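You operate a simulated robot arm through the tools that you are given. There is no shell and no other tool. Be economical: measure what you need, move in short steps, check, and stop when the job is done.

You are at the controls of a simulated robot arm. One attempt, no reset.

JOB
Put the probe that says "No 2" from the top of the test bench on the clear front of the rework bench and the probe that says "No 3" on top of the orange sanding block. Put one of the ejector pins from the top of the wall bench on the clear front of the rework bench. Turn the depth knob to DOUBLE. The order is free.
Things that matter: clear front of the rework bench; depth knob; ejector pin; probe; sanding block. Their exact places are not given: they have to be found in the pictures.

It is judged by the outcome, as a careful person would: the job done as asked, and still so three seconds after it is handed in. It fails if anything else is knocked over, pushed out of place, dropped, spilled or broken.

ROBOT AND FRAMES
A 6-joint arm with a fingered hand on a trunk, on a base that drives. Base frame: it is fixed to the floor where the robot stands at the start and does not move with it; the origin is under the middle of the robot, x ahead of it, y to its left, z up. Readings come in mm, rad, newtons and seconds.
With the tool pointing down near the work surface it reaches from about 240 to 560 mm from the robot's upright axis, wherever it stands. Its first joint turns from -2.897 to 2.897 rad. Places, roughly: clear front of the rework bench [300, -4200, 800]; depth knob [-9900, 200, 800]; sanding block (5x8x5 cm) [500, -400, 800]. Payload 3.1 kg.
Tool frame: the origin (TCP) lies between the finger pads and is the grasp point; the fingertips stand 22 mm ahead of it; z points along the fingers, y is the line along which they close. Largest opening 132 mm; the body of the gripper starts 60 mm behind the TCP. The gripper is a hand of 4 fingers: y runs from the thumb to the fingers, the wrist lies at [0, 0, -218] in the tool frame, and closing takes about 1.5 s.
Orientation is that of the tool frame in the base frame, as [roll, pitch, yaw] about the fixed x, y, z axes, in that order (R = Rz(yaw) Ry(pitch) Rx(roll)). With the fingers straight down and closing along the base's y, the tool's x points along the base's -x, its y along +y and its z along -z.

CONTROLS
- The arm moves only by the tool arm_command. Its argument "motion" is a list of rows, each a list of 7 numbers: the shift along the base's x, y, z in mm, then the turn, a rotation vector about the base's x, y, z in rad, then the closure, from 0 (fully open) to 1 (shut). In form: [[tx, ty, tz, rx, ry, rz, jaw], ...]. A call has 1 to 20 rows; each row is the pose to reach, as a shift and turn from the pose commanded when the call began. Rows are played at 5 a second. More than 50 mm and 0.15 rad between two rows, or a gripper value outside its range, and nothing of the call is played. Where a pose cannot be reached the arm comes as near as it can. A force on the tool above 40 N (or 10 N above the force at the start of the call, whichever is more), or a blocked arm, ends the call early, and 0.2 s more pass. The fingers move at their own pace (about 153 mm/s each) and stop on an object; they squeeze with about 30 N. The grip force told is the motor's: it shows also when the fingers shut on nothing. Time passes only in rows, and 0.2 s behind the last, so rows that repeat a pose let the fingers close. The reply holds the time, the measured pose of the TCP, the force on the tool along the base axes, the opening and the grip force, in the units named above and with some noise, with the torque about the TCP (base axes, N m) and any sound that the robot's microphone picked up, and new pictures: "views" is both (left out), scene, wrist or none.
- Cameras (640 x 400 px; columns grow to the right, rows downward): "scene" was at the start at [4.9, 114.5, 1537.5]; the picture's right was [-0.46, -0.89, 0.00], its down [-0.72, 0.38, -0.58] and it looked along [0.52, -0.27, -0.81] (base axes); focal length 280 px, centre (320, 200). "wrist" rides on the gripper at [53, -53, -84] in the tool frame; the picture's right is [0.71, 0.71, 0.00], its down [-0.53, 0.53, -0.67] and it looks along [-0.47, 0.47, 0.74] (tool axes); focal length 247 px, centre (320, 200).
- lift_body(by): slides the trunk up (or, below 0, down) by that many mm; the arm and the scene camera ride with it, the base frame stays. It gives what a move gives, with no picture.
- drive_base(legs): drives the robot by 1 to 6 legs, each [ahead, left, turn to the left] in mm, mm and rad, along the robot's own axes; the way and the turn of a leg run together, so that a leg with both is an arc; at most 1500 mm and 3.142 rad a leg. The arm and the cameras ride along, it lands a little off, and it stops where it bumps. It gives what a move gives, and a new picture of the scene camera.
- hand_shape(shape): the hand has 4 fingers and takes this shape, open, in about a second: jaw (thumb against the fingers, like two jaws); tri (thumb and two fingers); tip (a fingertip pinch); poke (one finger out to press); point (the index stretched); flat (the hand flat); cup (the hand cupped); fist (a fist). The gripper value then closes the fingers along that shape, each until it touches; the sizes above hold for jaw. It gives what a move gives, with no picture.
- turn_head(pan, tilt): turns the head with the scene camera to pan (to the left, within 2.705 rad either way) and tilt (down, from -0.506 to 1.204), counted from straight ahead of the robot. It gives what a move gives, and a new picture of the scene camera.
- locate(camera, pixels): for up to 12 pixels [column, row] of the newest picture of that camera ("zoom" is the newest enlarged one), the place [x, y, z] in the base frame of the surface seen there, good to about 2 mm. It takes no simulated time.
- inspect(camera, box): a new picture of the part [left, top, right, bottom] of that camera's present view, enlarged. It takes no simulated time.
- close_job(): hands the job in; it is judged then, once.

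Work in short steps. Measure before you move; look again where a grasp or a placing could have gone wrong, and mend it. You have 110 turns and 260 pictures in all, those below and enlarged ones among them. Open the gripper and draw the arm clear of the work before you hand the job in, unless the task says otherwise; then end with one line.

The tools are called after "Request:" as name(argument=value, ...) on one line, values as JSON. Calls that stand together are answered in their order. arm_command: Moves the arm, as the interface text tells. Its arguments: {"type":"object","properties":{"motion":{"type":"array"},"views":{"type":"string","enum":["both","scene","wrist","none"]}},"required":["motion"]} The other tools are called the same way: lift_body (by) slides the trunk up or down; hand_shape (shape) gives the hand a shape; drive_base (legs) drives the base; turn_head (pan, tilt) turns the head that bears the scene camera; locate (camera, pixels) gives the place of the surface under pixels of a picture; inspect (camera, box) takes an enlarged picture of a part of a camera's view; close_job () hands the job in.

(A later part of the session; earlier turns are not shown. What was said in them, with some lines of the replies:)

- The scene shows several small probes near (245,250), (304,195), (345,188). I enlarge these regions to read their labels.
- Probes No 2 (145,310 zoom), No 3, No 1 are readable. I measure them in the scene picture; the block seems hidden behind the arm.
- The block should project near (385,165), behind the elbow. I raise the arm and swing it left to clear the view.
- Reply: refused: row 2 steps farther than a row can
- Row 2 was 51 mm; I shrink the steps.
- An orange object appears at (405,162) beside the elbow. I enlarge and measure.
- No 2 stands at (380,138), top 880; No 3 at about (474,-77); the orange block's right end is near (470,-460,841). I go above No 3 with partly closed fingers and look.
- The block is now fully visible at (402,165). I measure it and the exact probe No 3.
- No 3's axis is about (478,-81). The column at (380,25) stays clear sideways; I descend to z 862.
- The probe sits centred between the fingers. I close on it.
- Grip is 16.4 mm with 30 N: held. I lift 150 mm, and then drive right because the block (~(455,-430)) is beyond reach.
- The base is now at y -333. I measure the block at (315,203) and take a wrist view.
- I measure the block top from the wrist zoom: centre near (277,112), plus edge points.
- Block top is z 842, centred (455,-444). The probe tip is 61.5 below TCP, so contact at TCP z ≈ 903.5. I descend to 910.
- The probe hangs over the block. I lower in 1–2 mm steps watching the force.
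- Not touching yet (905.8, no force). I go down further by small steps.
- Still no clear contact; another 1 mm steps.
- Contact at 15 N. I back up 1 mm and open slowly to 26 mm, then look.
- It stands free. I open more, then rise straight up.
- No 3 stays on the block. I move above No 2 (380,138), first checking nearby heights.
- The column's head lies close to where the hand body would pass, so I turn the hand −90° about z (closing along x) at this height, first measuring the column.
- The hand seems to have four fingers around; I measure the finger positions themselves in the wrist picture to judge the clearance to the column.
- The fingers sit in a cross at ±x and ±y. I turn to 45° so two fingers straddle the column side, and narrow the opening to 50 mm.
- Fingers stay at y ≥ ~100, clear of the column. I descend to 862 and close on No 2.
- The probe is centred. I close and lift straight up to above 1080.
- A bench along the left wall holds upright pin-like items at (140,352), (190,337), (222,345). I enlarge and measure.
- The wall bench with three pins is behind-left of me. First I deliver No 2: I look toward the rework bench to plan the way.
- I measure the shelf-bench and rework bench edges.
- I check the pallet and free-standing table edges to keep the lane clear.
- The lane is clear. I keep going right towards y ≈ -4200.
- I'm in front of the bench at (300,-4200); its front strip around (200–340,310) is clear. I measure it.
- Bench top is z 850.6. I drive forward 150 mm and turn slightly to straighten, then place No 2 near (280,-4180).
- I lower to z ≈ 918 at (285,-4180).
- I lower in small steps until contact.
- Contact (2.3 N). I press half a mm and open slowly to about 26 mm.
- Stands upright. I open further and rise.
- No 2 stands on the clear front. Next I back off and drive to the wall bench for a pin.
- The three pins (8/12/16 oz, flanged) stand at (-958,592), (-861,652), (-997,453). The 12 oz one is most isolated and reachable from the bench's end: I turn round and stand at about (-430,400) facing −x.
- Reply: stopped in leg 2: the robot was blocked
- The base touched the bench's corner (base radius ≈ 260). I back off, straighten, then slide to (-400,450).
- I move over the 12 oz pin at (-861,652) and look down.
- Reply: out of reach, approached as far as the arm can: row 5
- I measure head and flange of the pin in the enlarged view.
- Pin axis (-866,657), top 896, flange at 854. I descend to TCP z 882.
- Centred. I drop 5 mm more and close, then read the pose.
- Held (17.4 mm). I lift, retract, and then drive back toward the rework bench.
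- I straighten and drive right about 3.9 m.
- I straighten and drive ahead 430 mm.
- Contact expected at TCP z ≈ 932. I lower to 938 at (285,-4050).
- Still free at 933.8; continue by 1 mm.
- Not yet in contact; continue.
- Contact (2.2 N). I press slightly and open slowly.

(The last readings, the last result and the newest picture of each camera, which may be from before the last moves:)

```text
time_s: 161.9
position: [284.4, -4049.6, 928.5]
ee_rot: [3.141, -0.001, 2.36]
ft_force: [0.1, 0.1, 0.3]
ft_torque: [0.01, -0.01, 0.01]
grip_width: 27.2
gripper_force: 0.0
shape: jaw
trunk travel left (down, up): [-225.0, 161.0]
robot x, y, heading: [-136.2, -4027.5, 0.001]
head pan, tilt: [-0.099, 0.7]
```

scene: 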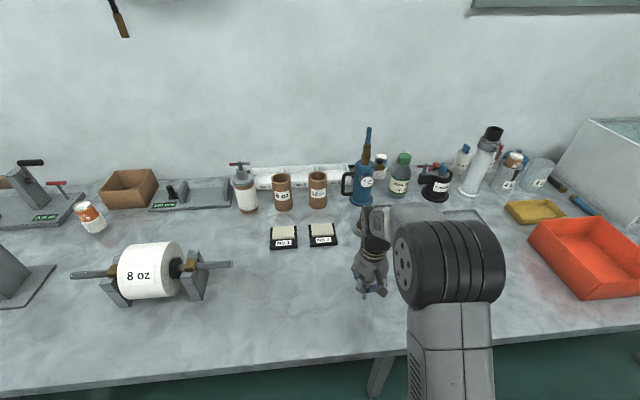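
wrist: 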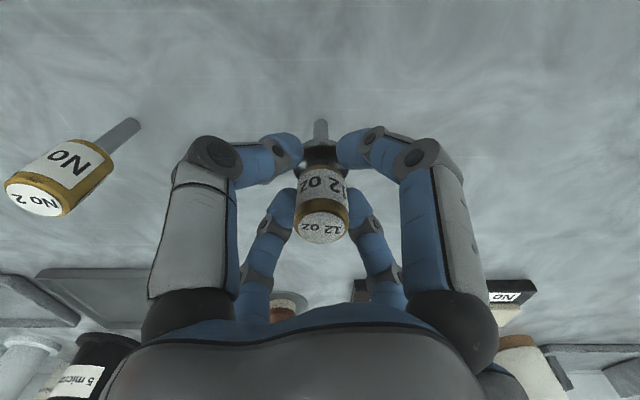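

Upright. I open and rise.

Request:
arm_command(motion=[[0, 0, 0, 0, 0, 0, 0.7], [0, 0, 0, 0, 0, 0, 0.55], [0, 0, 0, 0, 0, 0, 0.5], [0, 0, 20, 0, 0, 0, 0.5], [0, 0, 50, 0, 0, 0, 0.5], [0, 0, 90, 0, 0, 0, 0.5], [0, 0, 130, 0, 0, 0, 0.5], [0, 0, 180, 0, 0, 0, 0.5], [0, 0, 215, 0, 0, 0, 0.5]])

```text
time_s: 163.9
position: [283.2, -4048.9, 1144.0]
ee_rot: [3.141, 0.001, 2.359]
ft_force: [0.2, 0.2, -1.0]
ft_torque: [0.01, -0.01, 0.0]
grip_width: 65.6
gripper_force: 0.0
shape: jaw
trunk travel left (down, up): [-225.0, 161.0]
robot x, y, heading: [-133.4, -4030.5, 0.003]
head pan, tilt: [-0.099, 0.7]
```

scene: 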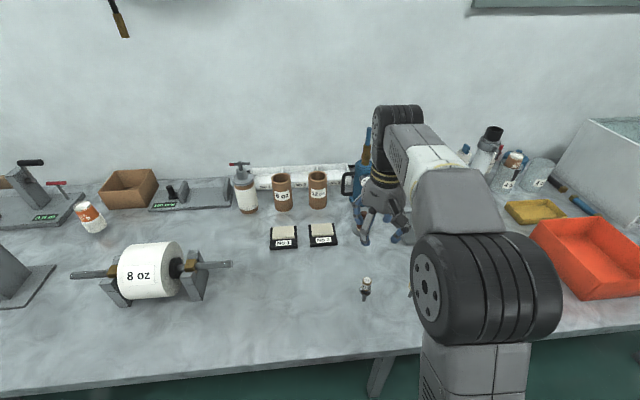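
wrist: 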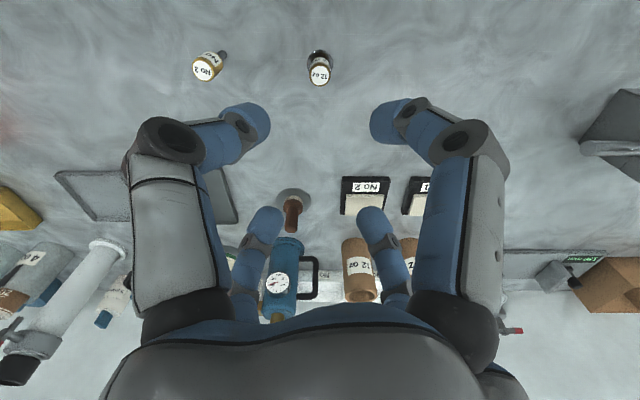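

Both stand. Now back off and drive toward the knob; first to about (-480,-400), looking along −x.

Request:
drive_base(legs=[[-350, 0, 0], [0, 1400, 0], [0, 1400, 0], [0, 850, 0]])

Request:
turn_head(pan=2.7, tilt=0.3)

Request:
drive_base(legs=[[0, 0, 3.14]])

Request:
turn_head(pan=0.25, tilt=0.3)

```text
time_s: 183.4
position: [-141.5, -394.9, 1144.7]
ee_rot: [3.141, 0.0, 2.37]
ft_force: [0.0, -0.6, 0.3]
ft_torque: [0.0, -0.04, -0.03]
grip_width: 65.6
gripper_force: 0.1
shape: jaw
trunk travel left (down, up): [-225.0, 161.0]
robot x, y, heading: [-565.0, -382.4, 0.015]
head pan, tilt: [-0.099, 0.7]
```

scene: 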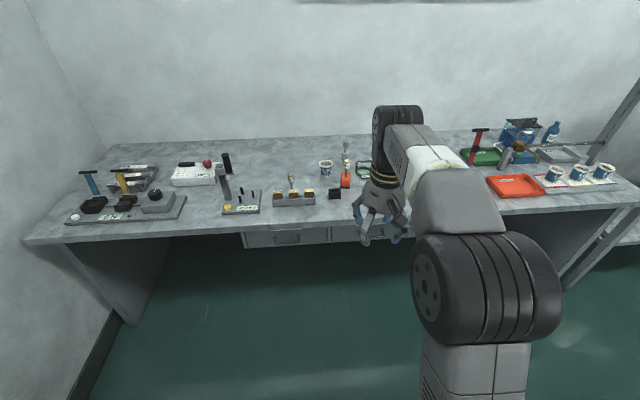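

```text
time_s: 185.9
position: [-141.6, -395.2, 1143.6]
ee_rot: [-3.141, 0.0, 2.371]
ft_force: [-0.5, 0.5, -0.1]
ft_torque: [0.02, 0.0, -0.03]
grip_width: 65.6
gripper_force: 0.1
shape: jaw
trunk travel left (down, up): [-225.0, 161.0]
robot x, y, heading: [-562.6, -378.7, 0.01]
head pan, tilt: [2.7, 0.3]
```

scene: 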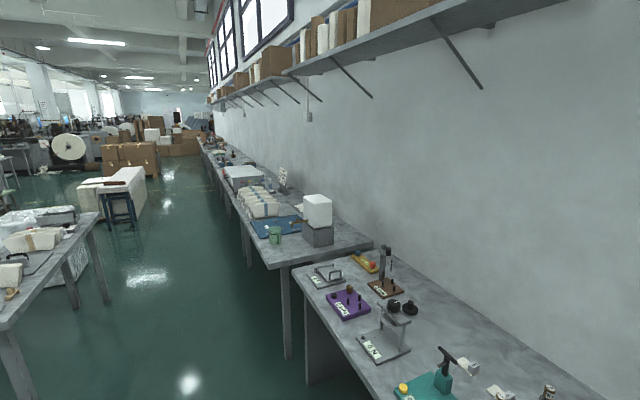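

```text
time_s: 193.6
position: [-983.3, -360.7, 1143.5]
ee_rot: [-3.141, 0.001, -0.782]
ft_force: [0.8, 0.3, 0.2]
ft_torque: [0.01, -0.01, 0.05]
grip_width: 65.4
gripper_force: 0.1
shape: jaw
trunk travel left (down, up): [-225.0, 161.0]
robot x, y, heading: [-561.2, -384.4, -3.138]
head pan, tilt: [2.7, 0.3]
```

scene: 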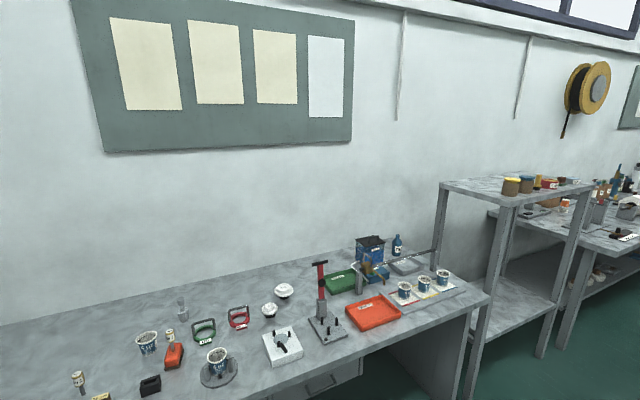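

```text
time_s: 195.9
position: [-982.8, -361.0, 1143.6]
ee_rot: [3.14, 0.0, -0.782]
ft_force: [-0.3, 0.1, 0.0]
ft_torque: [0.02, -0.02, 0.04]
grip_width: 65.6
gripper_force: 0.0
shape: jaw
trunk travel left (down, up): [-225.0, 161.0]
robot x, y, heading: [-562.3, -380.4, -3.143]
head pan, tilt: [0.25, 0.3]
```

scene: 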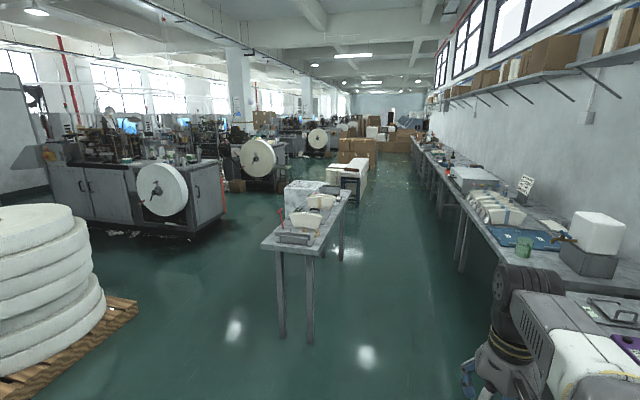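

The lane between the free table and the bench line is clear. I measure its borders.

Request:
locate(camera="scene", pixels=[[313, 342], [350, 195], [343, 258], [320, 245], [367, 170], [357, 205], [458, 270], [440, 215], [424, 195], [412, 165], [380, 155], [500, 255]])

Request:
inspect(camera="scene", box=[330, 110, 490, 210])

```text
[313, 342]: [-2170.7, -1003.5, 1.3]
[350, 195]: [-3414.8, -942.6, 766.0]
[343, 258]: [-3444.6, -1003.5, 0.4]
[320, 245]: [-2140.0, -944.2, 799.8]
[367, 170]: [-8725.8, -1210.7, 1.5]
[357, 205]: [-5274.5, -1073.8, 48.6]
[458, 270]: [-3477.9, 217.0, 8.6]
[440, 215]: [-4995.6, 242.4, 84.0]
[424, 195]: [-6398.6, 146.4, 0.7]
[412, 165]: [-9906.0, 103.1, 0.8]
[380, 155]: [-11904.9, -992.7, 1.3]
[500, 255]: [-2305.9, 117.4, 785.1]
```

```text
4.00 times, centred on (410, 160) of scene
```

zoom: 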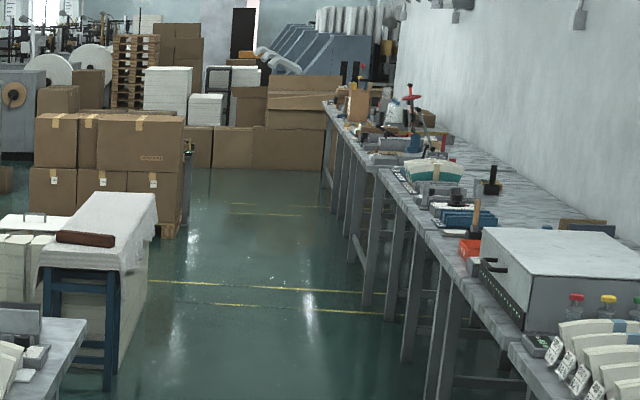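

Lane spans y −940…+100; I drive along y ≈ −400 in stages.

Request:
drive_base(legs=[[1500, 0, 0], [1500, 0, 0]])

```text
time_s: 210.2
position: [-3947.4, -443.5, 1144.0]
ee_rot: [-3.141, -0.001, -0.734]
ft_force: [0.0, 0.5, 0.3]
ft_torque: [0.03, 0.0, 0.0]
grip_width: 65.7
gripper_force: 0.0
shape: jaw
trunk travel left (down, up): [-225.0, 161.0]
robot x, y, heading: [-3530.0, -439.1, -3.092]
head pan, tilt: [0.25, 0.3]
```

scene: 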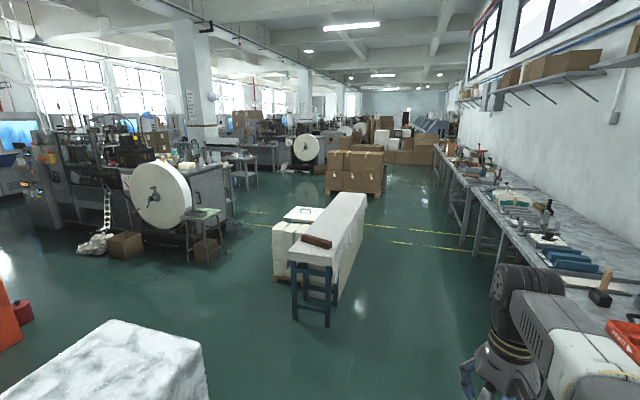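

Heading drifted by 0.05; I correct and go on 3 m.

Request:
drive_base(legs=[[0, 0, -0.06], [1500, 0, -0.02], [1500, 0, -0.02]])

Request:
locate(camera="scene", pixels=[[384, 195], [380, 175], [430, 170], [460, 215]])

```text
time_s: 225.3
position: [-6996.2, -219.5, 1143.3]
ee_rot: [3.141, 0.0, -0.875]
ft_force: [0.5, -0.3, 0.4]
ft_torque: [0.02, -0.02, 0.0]
grip_width: 65.7
gripper_force: 0.1
shape: jaw
trunk travel left (down, up): [-225.0, 161.0]
robot x, y, heading: [-6575.0, -277.0, 3.052]
head pan, tilt: [0.25, 0.3]
```

scene: 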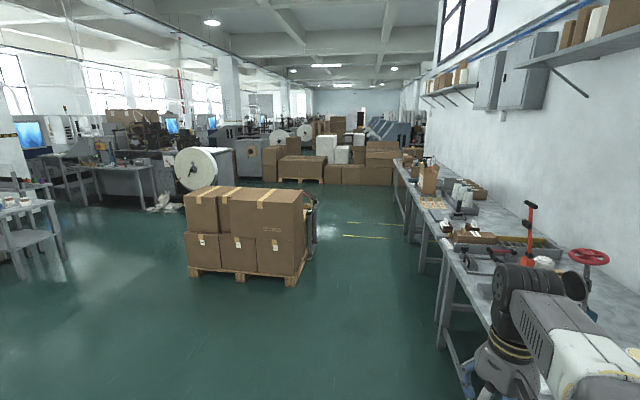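

```text
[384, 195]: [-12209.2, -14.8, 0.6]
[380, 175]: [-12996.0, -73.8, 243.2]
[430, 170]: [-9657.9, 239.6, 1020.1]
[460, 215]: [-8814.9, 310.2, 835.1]
```

I steer back left a bit and advance 2.7 m toward the knob.

Request:
drive_base(legs=[[0, 0, 0.12], [1400, 0, 0], [1350, 0, 0]])

Request:
turn_head(pan=-0.7, tilt=0.6)

```text
time_s: 239.2
position: [-9736.0, -387.7, 1144.4]
ee_rot: [-3.141, 0.0, -0.721]
ft_force: [0.0, 0.7, -0.5]
ft_torque: [0.03, 0.03, -0.02]
grip_width: 65.5
gripper_force: 0.0
shape: jaw
trunk travel left (down, up): [-225.0, 161.0]
robot x, y, heading: [-9316.8, -378.1, -3.079]
head pan, tilt: [0.25, 0.3]
```

scene: 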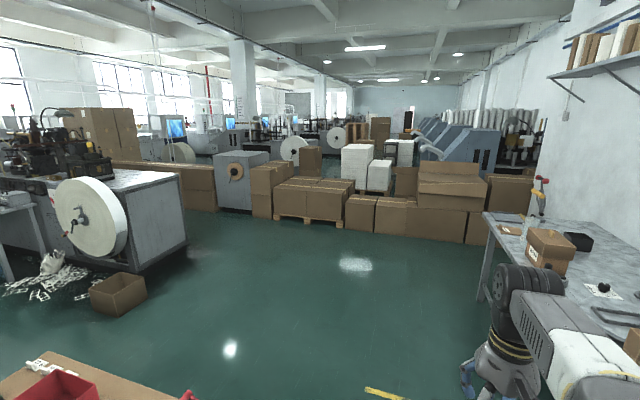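

```text
time_s: 240.4
position: [-9736.4, -387.0, 1143.1]
ee_rot: [-3.141, 0.002, -0.722]
ft_force: [0.2, 0.4, 0.8]
ft_torque: [0.0, 0.0, 0.03]
grip_width: 65.7
gripper_force: 0.0
shape: jaw
trunk travel left (down, up): [-225.0, 161.0]
robot x, y, heading: [-9315.9, -377.8, -3.078]
head pan, tilt: [-0.7, 0.6]
```

scene: 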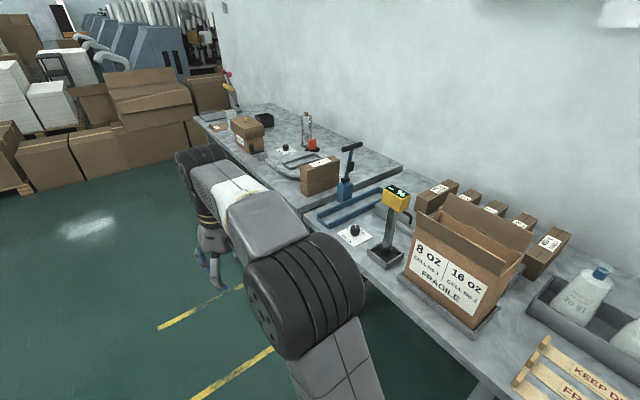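

I see two knob plates at (284,148) and (355,230). I enlarge and measure them.

Request:
inspect(camera="scene", box=[320, 180, 420, 270])

Request:
inspect(camera="scene", box=[250, 110, 350, 200])

Request:
locate(camera="scene", pixels=[[355, 229], [346, 235], [285, 148], [280, 151], [330, 222], [300, 214], [295, 165], [205, 120], [395, 195]])

```text
4.44 times, centred on (370, 225) of scene
```

zoom: 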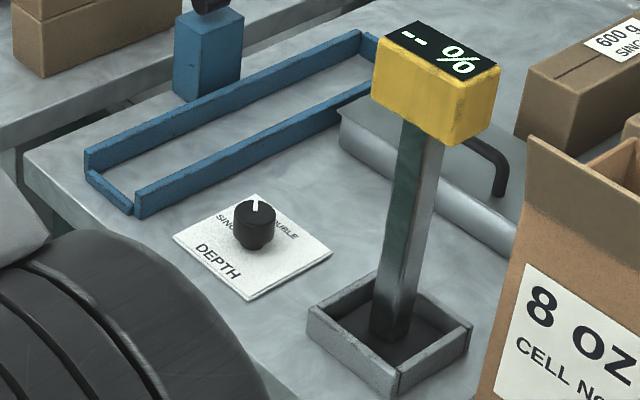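

```text
4.44 times, centred on (300, 155) of scene
```

zoom: 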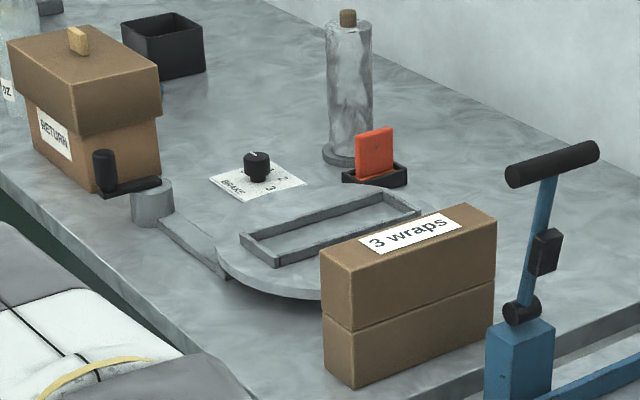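

```text
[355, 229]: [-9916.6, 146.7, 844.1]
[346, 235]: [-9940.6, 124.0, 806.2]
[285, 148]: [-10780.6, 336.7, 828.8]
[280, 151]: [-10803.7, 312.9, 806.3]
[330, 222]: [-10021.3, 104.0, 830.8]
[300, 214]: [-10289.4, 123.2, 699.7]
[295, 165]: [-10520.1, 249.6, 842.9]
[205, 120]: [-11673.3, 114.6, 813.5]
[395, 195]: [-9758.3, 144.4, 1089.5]
```

The near plate says DEPTH with its knob at about (-9915,150). I drive ahead 600 mm, turn to face the bench.

Request:
drive_base(legs=[[610, 0, 0], [0, 0, -1.634]])

Request:
turn_head(pan=0.0, tilt=0.75)

```text
time_s: 247.9
position: [-9912.3, 1.0, 1144.5]
ee_rot: [-3.141, -0.002, -2.363]
ft_force: [-0.4, -0.6, 0.2]
ft_torque: [-0.04, 0.01, -0.03]
grip_width: 65.7
gripper_force: 0.2
shape: jaw
trunk travel left (down, up): [-225.0, 161.0]
robot x, y, heading: [-9936.5, -418.5, 1.561]
head pan, tilt: [-0.7, 0.6]
```

scene: 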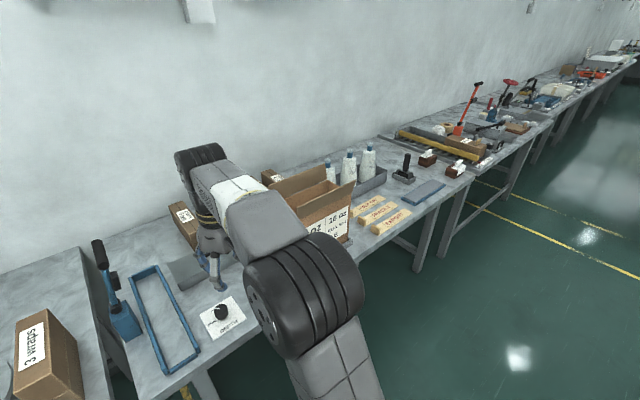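

```text
time_s: 248.9
position: [-9913.4, 0.9, 1144.6]
ee_rot: [-3.141, 0.0, -2.362]
ft_force: [0.7, -0.1, -0.1]
ft_torque: [0.0, -0.02, 0.03]
grip_width: 65.5
gripper_force: 0.1
shape: jaw
trunk travel left (down, up): [-225.0, 161.0]
robot x, y, heading: [-9938.7, -419.1, 1.559]
head pan, tilt: [0.0, 0.75]
```

scene: 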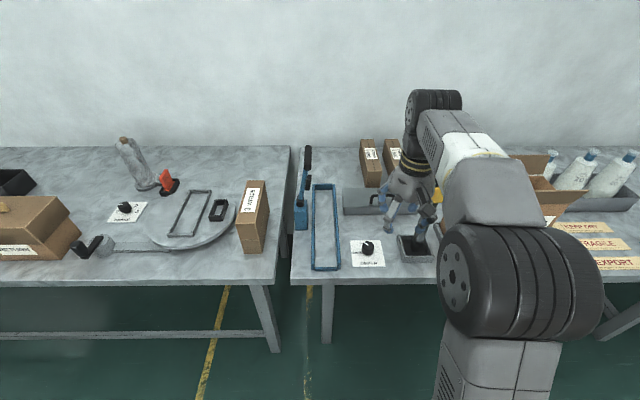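

I enlarge the DEPTH plate and measure knob, plate and the meter's left edge.

Request:
inspect(camera="scene", box=[330, 180, 450, 280])

Request:
locate(camera="scene", pixels=[[368, 244], [361, 248], [374, 248], [367, 254], [355, 264], [382, 262], [437, 195], [400, 238], [415, 235], [340, 285], [358, 242]])

```text
4.00 times, centred on (390, 230) of scene
```

zoom: 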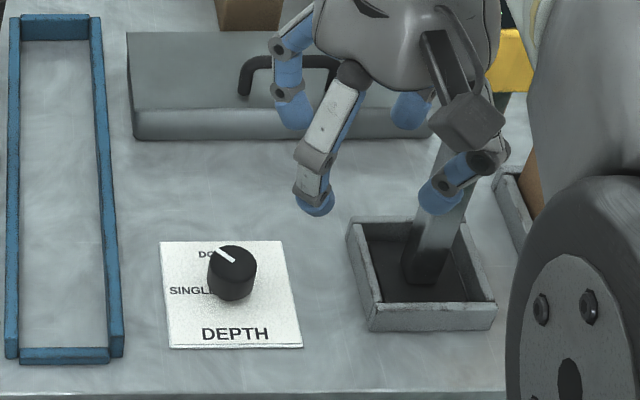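

```text
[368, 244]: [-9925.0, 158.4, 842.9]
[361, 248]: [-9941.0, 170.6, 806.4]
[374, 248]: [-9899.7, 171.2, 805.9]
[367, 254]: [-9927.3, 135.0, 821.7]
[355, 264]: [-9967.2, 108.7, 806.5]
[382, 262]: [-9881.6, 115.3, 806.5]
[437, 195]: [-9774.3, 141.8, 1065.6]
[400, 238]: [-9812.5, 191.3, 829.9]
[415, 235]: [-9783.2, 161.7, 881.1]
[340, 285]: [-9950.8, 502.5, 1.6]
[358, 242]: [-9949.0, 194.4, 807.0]
```

I drive forward 120 mm, then view the knob from above with the wrist camera.

Request:
drive_base(legs=[[120, 0, 0]])

Request:
arm_command(motion=[[-10, -35, 0, 0, 0, 0, 0.5], [-10, -40, -40, 0, 0, 0, 0.5], [-10, -40, -60, 0, 0, 0, 0.5]], views="wrist")

```text
time_s: 250.2
position: [-9912.2, 121.4, 1142.2]
ee_rot: [-3.141, 0.0, -2.364]
ft_force: [0.1, 0.0, 0.4]
ft_torque: [-0.02, -0.03, 0.0]
grip_width: 65.5
gripper_force: 0.0
shape: jaw
trunk travel left (down, up): [-225.0, 161.0]
robot x, y, heading: [-9937.3, -298.7, 1.559]
head pan, tilt: [0.0, 0.75]
```

scene: 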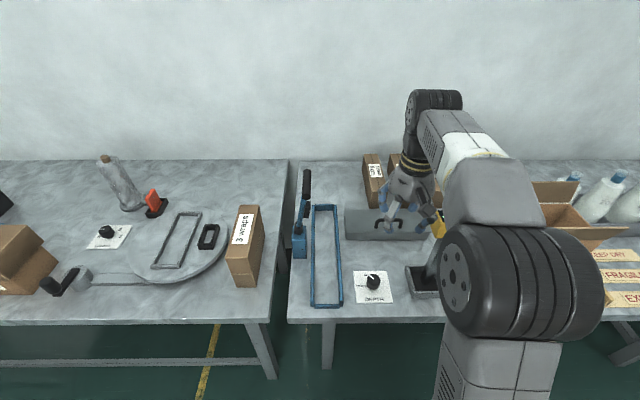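

```text
time_s: 251.0
position: [-9922.6, 79.5, 1083.3]
ee_rot: [-3.141, 0.002, -2.365]
ft_force: [0.6, 0.2, -0.5]
ft_torque: [0.01, 0.03, 0.0]
grip_width: 65.5
gripper_force: 0.1
shape: jaw
trunk travel left (down, up): [-225.0, 161.0]
robot x, y, heading: [-9934.7, -300.0, 1.56]
head pan, tilt: [0.0, 0.75]
```

wrist: 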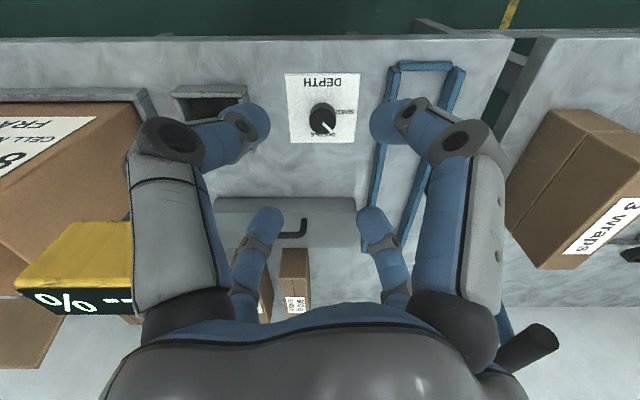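

I enlarge the knob in the wrist view.

Request:
inspect(camera="wrist", box=[275, 60, 371, 150])

Request:
locate(camera="zoom", pixels=[[310, 385], [375, 455]])

```text
4.44 times, centred on (323, 105) of wrist
```

zoom: 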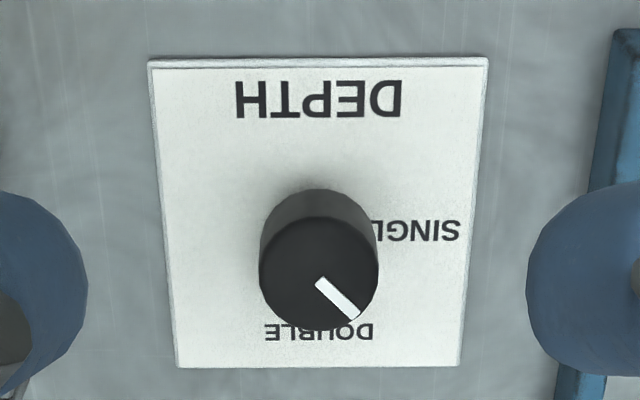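

```text
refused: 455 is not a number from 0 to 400
```

I locate knob centre, pointer ends and the label centres.

Request:
locate(camera="zoom", pixels=[[320, 272], [318, 281], [357, 317], [262, 270], [377, 270], [318, 218], [318, 327], [318, 333], [370, 332], [268, 332], [455, 231], [375, 231]])

```text
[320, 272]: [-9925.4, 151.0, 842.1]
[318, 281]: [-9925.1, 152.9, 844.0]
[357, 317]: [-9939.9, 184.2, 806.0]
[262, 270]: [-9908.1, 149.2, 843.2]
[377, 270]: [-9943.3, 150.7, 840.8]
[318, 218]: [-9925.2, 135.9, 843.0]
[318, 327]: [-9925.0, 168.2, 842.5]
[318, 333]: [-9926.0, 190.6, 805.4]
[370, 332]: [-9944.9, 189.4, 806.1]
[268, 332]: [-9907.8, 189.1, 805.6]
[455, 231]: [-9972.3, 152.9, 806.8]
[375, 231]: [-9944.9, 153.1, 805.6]
```

Knob centre (-9925,152), top 842; DOUBLE lies at +y, the pointer now 45–48° anticlockwise of it. I pre-turn the hand +0.42 rad and go above the knob.

Request:
arm_command(motion=[[-1, 30, -10, 0, 0, 0.14, 0.5], [-2, 60, -40, 0, 0, 0.28, 0.5], [-2, 72, -80, 0, 0, 0.42, 0.5], [-2, 72, -120, 0, 0, 0.42, 0.5], [-2, 72, -160, 0, 0, 0.42, 0.5], [-2, 72, -160, 0, 0, 0.42, 0.5]])

```text
time_s: 252.4
position: [-9922.1, 153.4, 926.3]
ee_rot: [3.141, 0.001, -1.943]
ft_force: [0.3, 0.4, -0.3]
ft_torque: [0.02, 0.0, -0.03]
grip_width: 65.5
gripper_force: 0.2
shape: jaw
trunk travel left (down, up): [-225.0, 161.0]
robot x, y, heading: [-9932.2, -297.6, 1.562]
head pan, tilt: [0.0, 0.75]
```

scene: 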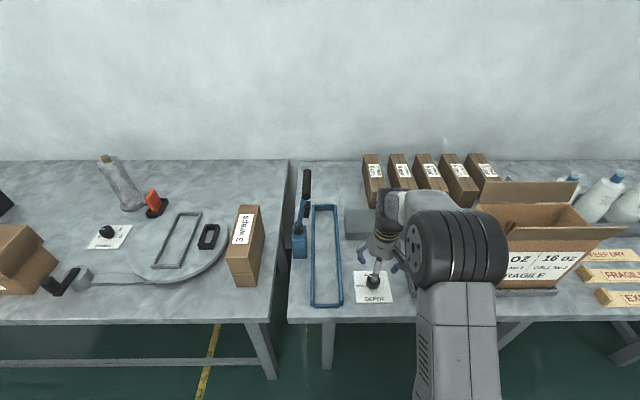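
wrist: 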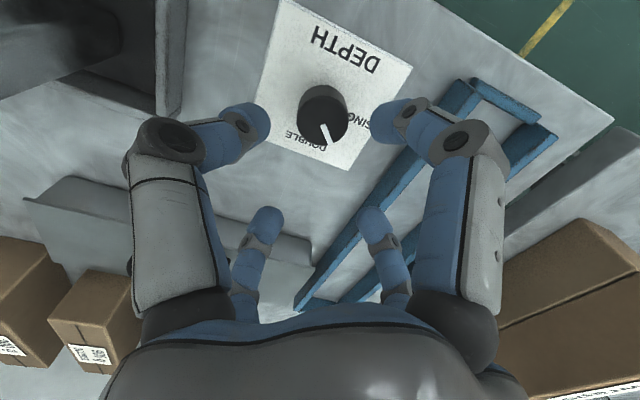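

I check how near the elbow and fingers are to the meter before going down.

Request:
locate(camera="scene", pixels=[[490, 240], [455, 215], [420, 240], [400, 205], [430, 200], [470, 275]])

Request:
locate(camera="wrist", pixels=[[175, 90], [158, 60], [80, 50], [150, 150], [245, 120], [320, 107], [305, 103], [345, 100], [322, 125], [328, 143]])

```text
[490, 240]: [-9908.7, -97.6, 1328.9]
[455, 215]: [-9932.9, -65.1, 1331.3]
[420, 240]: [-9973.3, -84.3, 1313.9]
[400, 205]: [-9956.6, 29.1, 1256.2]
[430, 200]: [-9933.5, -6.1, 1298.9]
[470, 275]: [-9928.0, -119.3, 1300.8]
```

```text
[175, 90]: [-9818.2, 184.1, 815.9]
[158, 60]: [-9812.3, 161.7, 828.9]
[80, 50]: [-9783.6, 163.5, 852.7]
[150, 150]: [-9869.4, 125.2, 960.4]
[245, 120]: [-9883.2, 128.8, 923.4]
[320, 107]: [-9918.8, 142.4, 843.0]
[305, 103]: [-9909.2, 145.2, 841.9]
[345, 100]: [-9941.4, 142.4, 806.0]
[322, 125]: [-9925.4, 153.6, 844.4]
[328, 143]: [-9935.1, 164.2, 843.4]
```

Plenty of clearance. I descend to z 835 centred on (-9925,152).

Request:
arm_command(motion=[[-3, -1, -30, 0, 0, 0, 0.5], [-3, -1, -60, 0, 0, 0, 0.5], [-3, -1, -80, 0, 0, 0, 0.5], [-3, -1, -90, 0, 0, 0, 0.5], [-3, -1, -90, 0, 0, 0, 0.5]], views="wrist")

```text
time_s: 253.6
position: [-9926.2, 151.8, 834.0]
ee_rot: [-3.14, 0.0, -1.942]
ft_force: [0.5, 0.1, 0.0]
ft_torque: [0.03, 0.04, 0.01]
grip_width: 65.6
gripper_force: 0.0
shape: jaw
trunk travel left (down, up): [-225.0, 161.0]
robot x, y, heading: [-9936.9, -302.1, 1.56]
head pan, tilt: [0.0, 0.75]
```

wrist: 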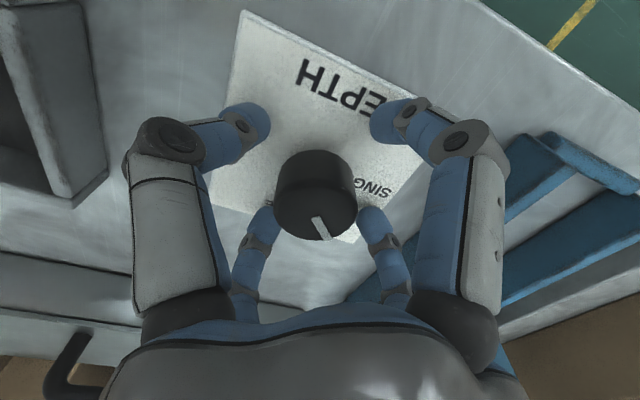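

The knob is centred. I close on it.

Request:
arm_command(motion=[[0, 0, 0, 0, 0, 0, 0.65], [0, 0, 0, 0, 0, 0, 0.72], [0, 0, 0, 0, 0, 0, 0.85], [0, 0, 0, 0, 0, 0, 1], [0, 0, 0, 0, 0, 0, 1], [0, 0, 0, 0, 0, 0, 1]], views="wrist")

```text
time_s: 255.0
position: [-9927.4, 150.5, 833.8]
ee_rot: [-3.141, 0.0, -1.941]
ft_force: [-0.5, -2.4, -5.8]
ft_torque: [-0.05, 0.01, 0.02]
grip_width: 31.5
gripper_force: 29.9
shape: jaw
trunk travel left (down, up): [-225.0, 161.0]
robot x, y, heading: [-9934.5, -298.0, 1.57]
head pan, tilt: [0.0, 0.75]
```

wrist: 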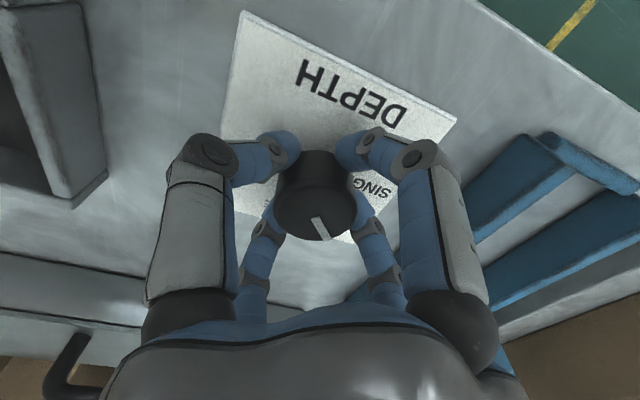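

Grip holds the knob. I turn clockwise (seen from above) by 0.8 rad in 0.1 steps.

Request:
arm_command(motion=[[0, 0, 0, 0, 0, -0.1, 1], [0, 0, 0, 0, 0, -0.2, 1], [0, 0, 0, 0, 0, -0.3, 1], [0, 0, 0, 0, 0, -0.4, 1], [0, 0, 0, 0, 0, -0.5, 1], [0, 0, 0, 0, 0, -0.6, 1], [0, 0, 0, 0, 0, -0.7, 1], [0, 0, 0, 0, 0, -0.8, 1], [0, 0, 0, 0, 0, -0.8, 1]])

Request:
inspect(camera="wrist", box=[220, 60, 420, 260])

```text
time_s: 257.0
position: [-9927.3, 151.8, 834.9]
ee_rot: [3.139, 0.004, -2.746]
ft_force: [-13.2, 7.7, 4.1]
ft_torque: [0.14, 0.22, 0.19]
grip_width: 31.1
gripper_force: 29.8
shape: jaw
trunk travel left (down, up): [-225.0, 161.0]
robot x, y, heading: [-9935.8, -298.2, 1.565]
head pan, tilt: [0.0, 0.75]
```

scene: 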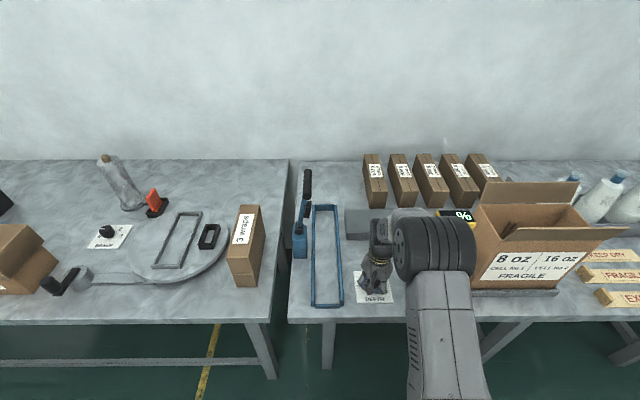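
wrist: 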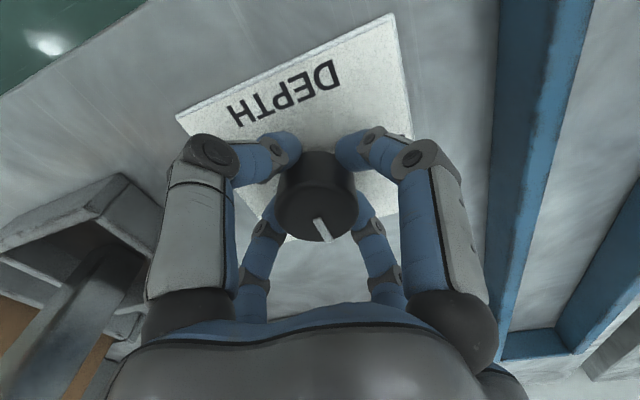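

```text
2.00 times, centred on (320, 160) of wrist
```

zoom: 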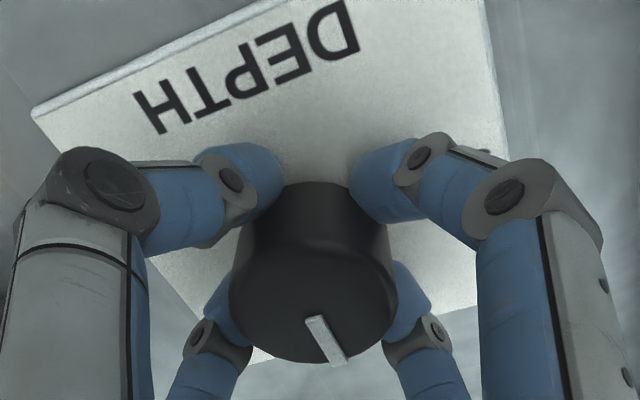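

The pointer moved with the hand. I release slowly, rise and check the pointer.

Request:
arm_command(motion=[[0, 0, 0, 0, 0, 0, 0.75], [0, 0, 0, 0, 0, 0, 0.55], [0, 0, 0, 0, 0, 0, 0.5], [0, 0, 20, 0, 0, 0, 0.5], [0, 0, 60, 0, 0, 0, 0.5], [0, 0, 100, 0, 0, 0, 0.5], [0, -30, 140, 0, 0, 0, 0.5], [0, -60, 175, 0, 0, 0, 0.5]], views="wrist")

Request:
inspect(camera="wrist", box=[240, 60, 400, 180])

```text
time_s: 258.8
position: [-9925.4, 87.9, 1009.5]
ee_rot: [3.141, 0.0, -2.744]
ft_force: [-0.3, 0.4, -0.5]
ft_torque: [0.0, 0.0, 0.01]
grip_width: 65.5
gripper_force: 0.0
shape: jaw
trunk travel left (down, up): [-225.0, 161.0]
robot x, y, heading: [-9934.5, -300.8, 1.562]
head pan, tilt: [0.0, 0.75]
```

wrist: 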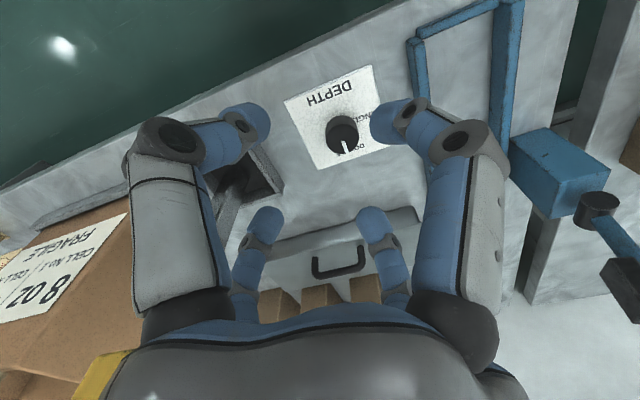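

```text
3.33 times, centred on (320, 120) of wrist
```

zoom: 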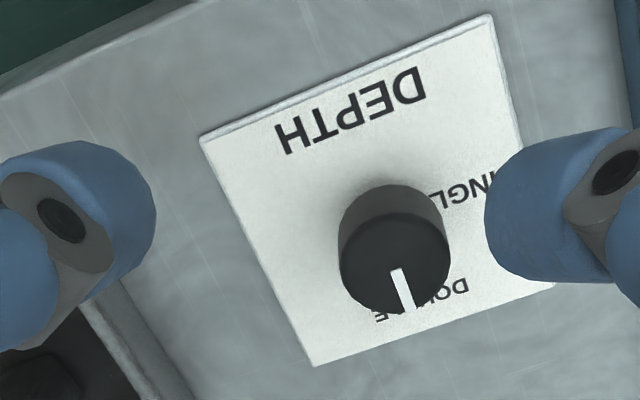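

The pointer lies parallel to the plate's axis toward DOUBLE. I verify with measured points.

Request:
locate(camera="zoom", pixels=[[396, 272], [408, 304], [340, 265], [449, 250], [395, 213], [412, 305], [402, 290]])

Request:
inspect(camera="scene", box=[330, 230, 430, 320])

```text
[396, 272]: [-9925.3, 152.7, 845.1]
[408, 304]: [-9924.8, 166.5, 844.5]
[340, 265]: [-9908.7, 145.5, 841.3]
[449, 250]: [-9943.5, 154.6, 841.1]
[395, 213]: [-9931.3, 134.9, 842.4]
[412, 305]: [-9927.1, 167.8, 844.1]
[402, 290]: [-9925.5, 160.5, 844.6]
```

```text
4.44 times, centred on (380, 275) of scene
```

zoom: 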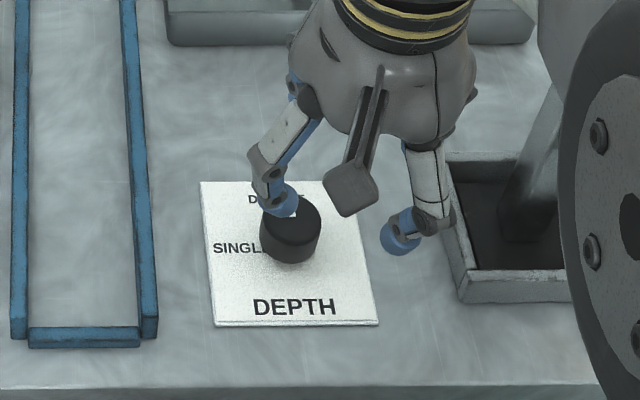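

The pointer runs along +y to DOUBLE (within 2°). I open the hand, raise it, and back the base away from the bench.

Request:
arm_command(motion=[[0, -20, 40, 0, 0, 0, 0.4], [0, -40, 80, 0, 0, 0, 0.2], [0, -60, 120, 0, 0, 0, 0], [0, -60, 130, 0, 0, 0, 0]], views="none")

Request:
drive_base(legs=[[-150, 0, 0]])

Request:
inspect(camera="scene", box=[330, 200, 450, 300])

```text
time_s: 259.8
position: [-9926.3, 31.8, 1139.3]
ee_rot: [-3.14, -0.001, -2.743]
ft_force: [0.0, 0.0, -0.4]
ft_torque: [0.02, -0.01, 0.0]
grip_width: 131.9
gripper_force: 0.0
shape: jaw
trunk travel left (down, up): [-225.0, 161.0]
robot x, y, heading: [-9935.1, -299.9, 1.562]
head pan, tilt: [0.0, 0.75]
```

```text
time_s: 261.2
position: [-9927.2, -120.7, 1139.8]
ee_rot: [3.14, 0.002, -2.742]
ft_force: [0.5, 0.1, 1.5]
ft_torque: [0.04, -0.02, -0.01]
grip_width: 131.5
gripper_force: 0.0
shape: jaw
trunk travel left (down, up): [-225.0, 161.0]
robot x, y, heading: [-9939.7, -448.7, 1.563]
head pan, tilt: [0.0, 0.75]
```

scene: 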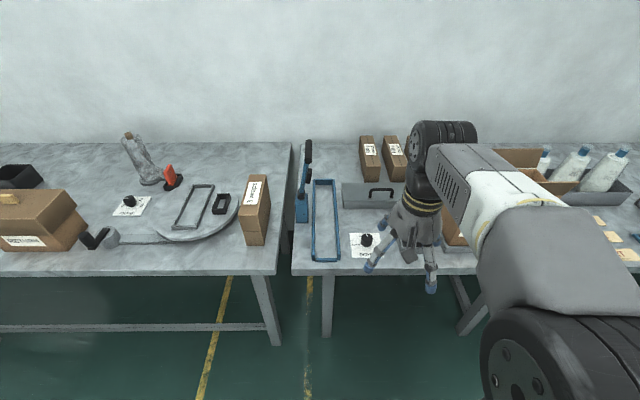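

```text
4.00 times, centred on (390, 250) of scene
```

zoom: 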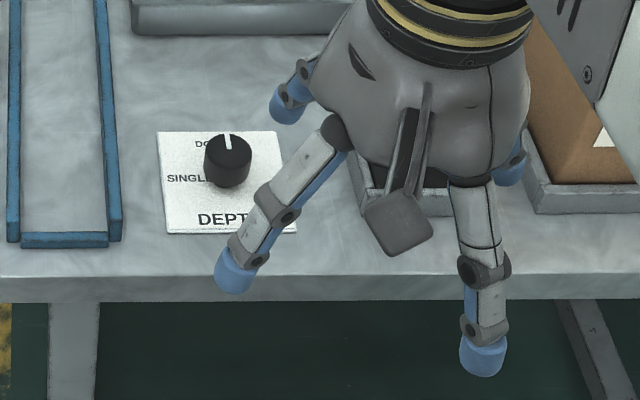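

The knob points at DOUBLE and the arm is clear with the hand open. I hand the job in.

Request:
close_job()

```text
The job is handed in.
```

I handed the job in with all four parts done: probe No 2 and the 12 oz ejector pin stand on the clear front of the rework bench, probe No 3 stands on the orange sanding block, and the depth knob points at DOUBLE. The base bumped the wall bench's end once on the way to the pins; nothing there looked disturbed in the pictures afterwards.
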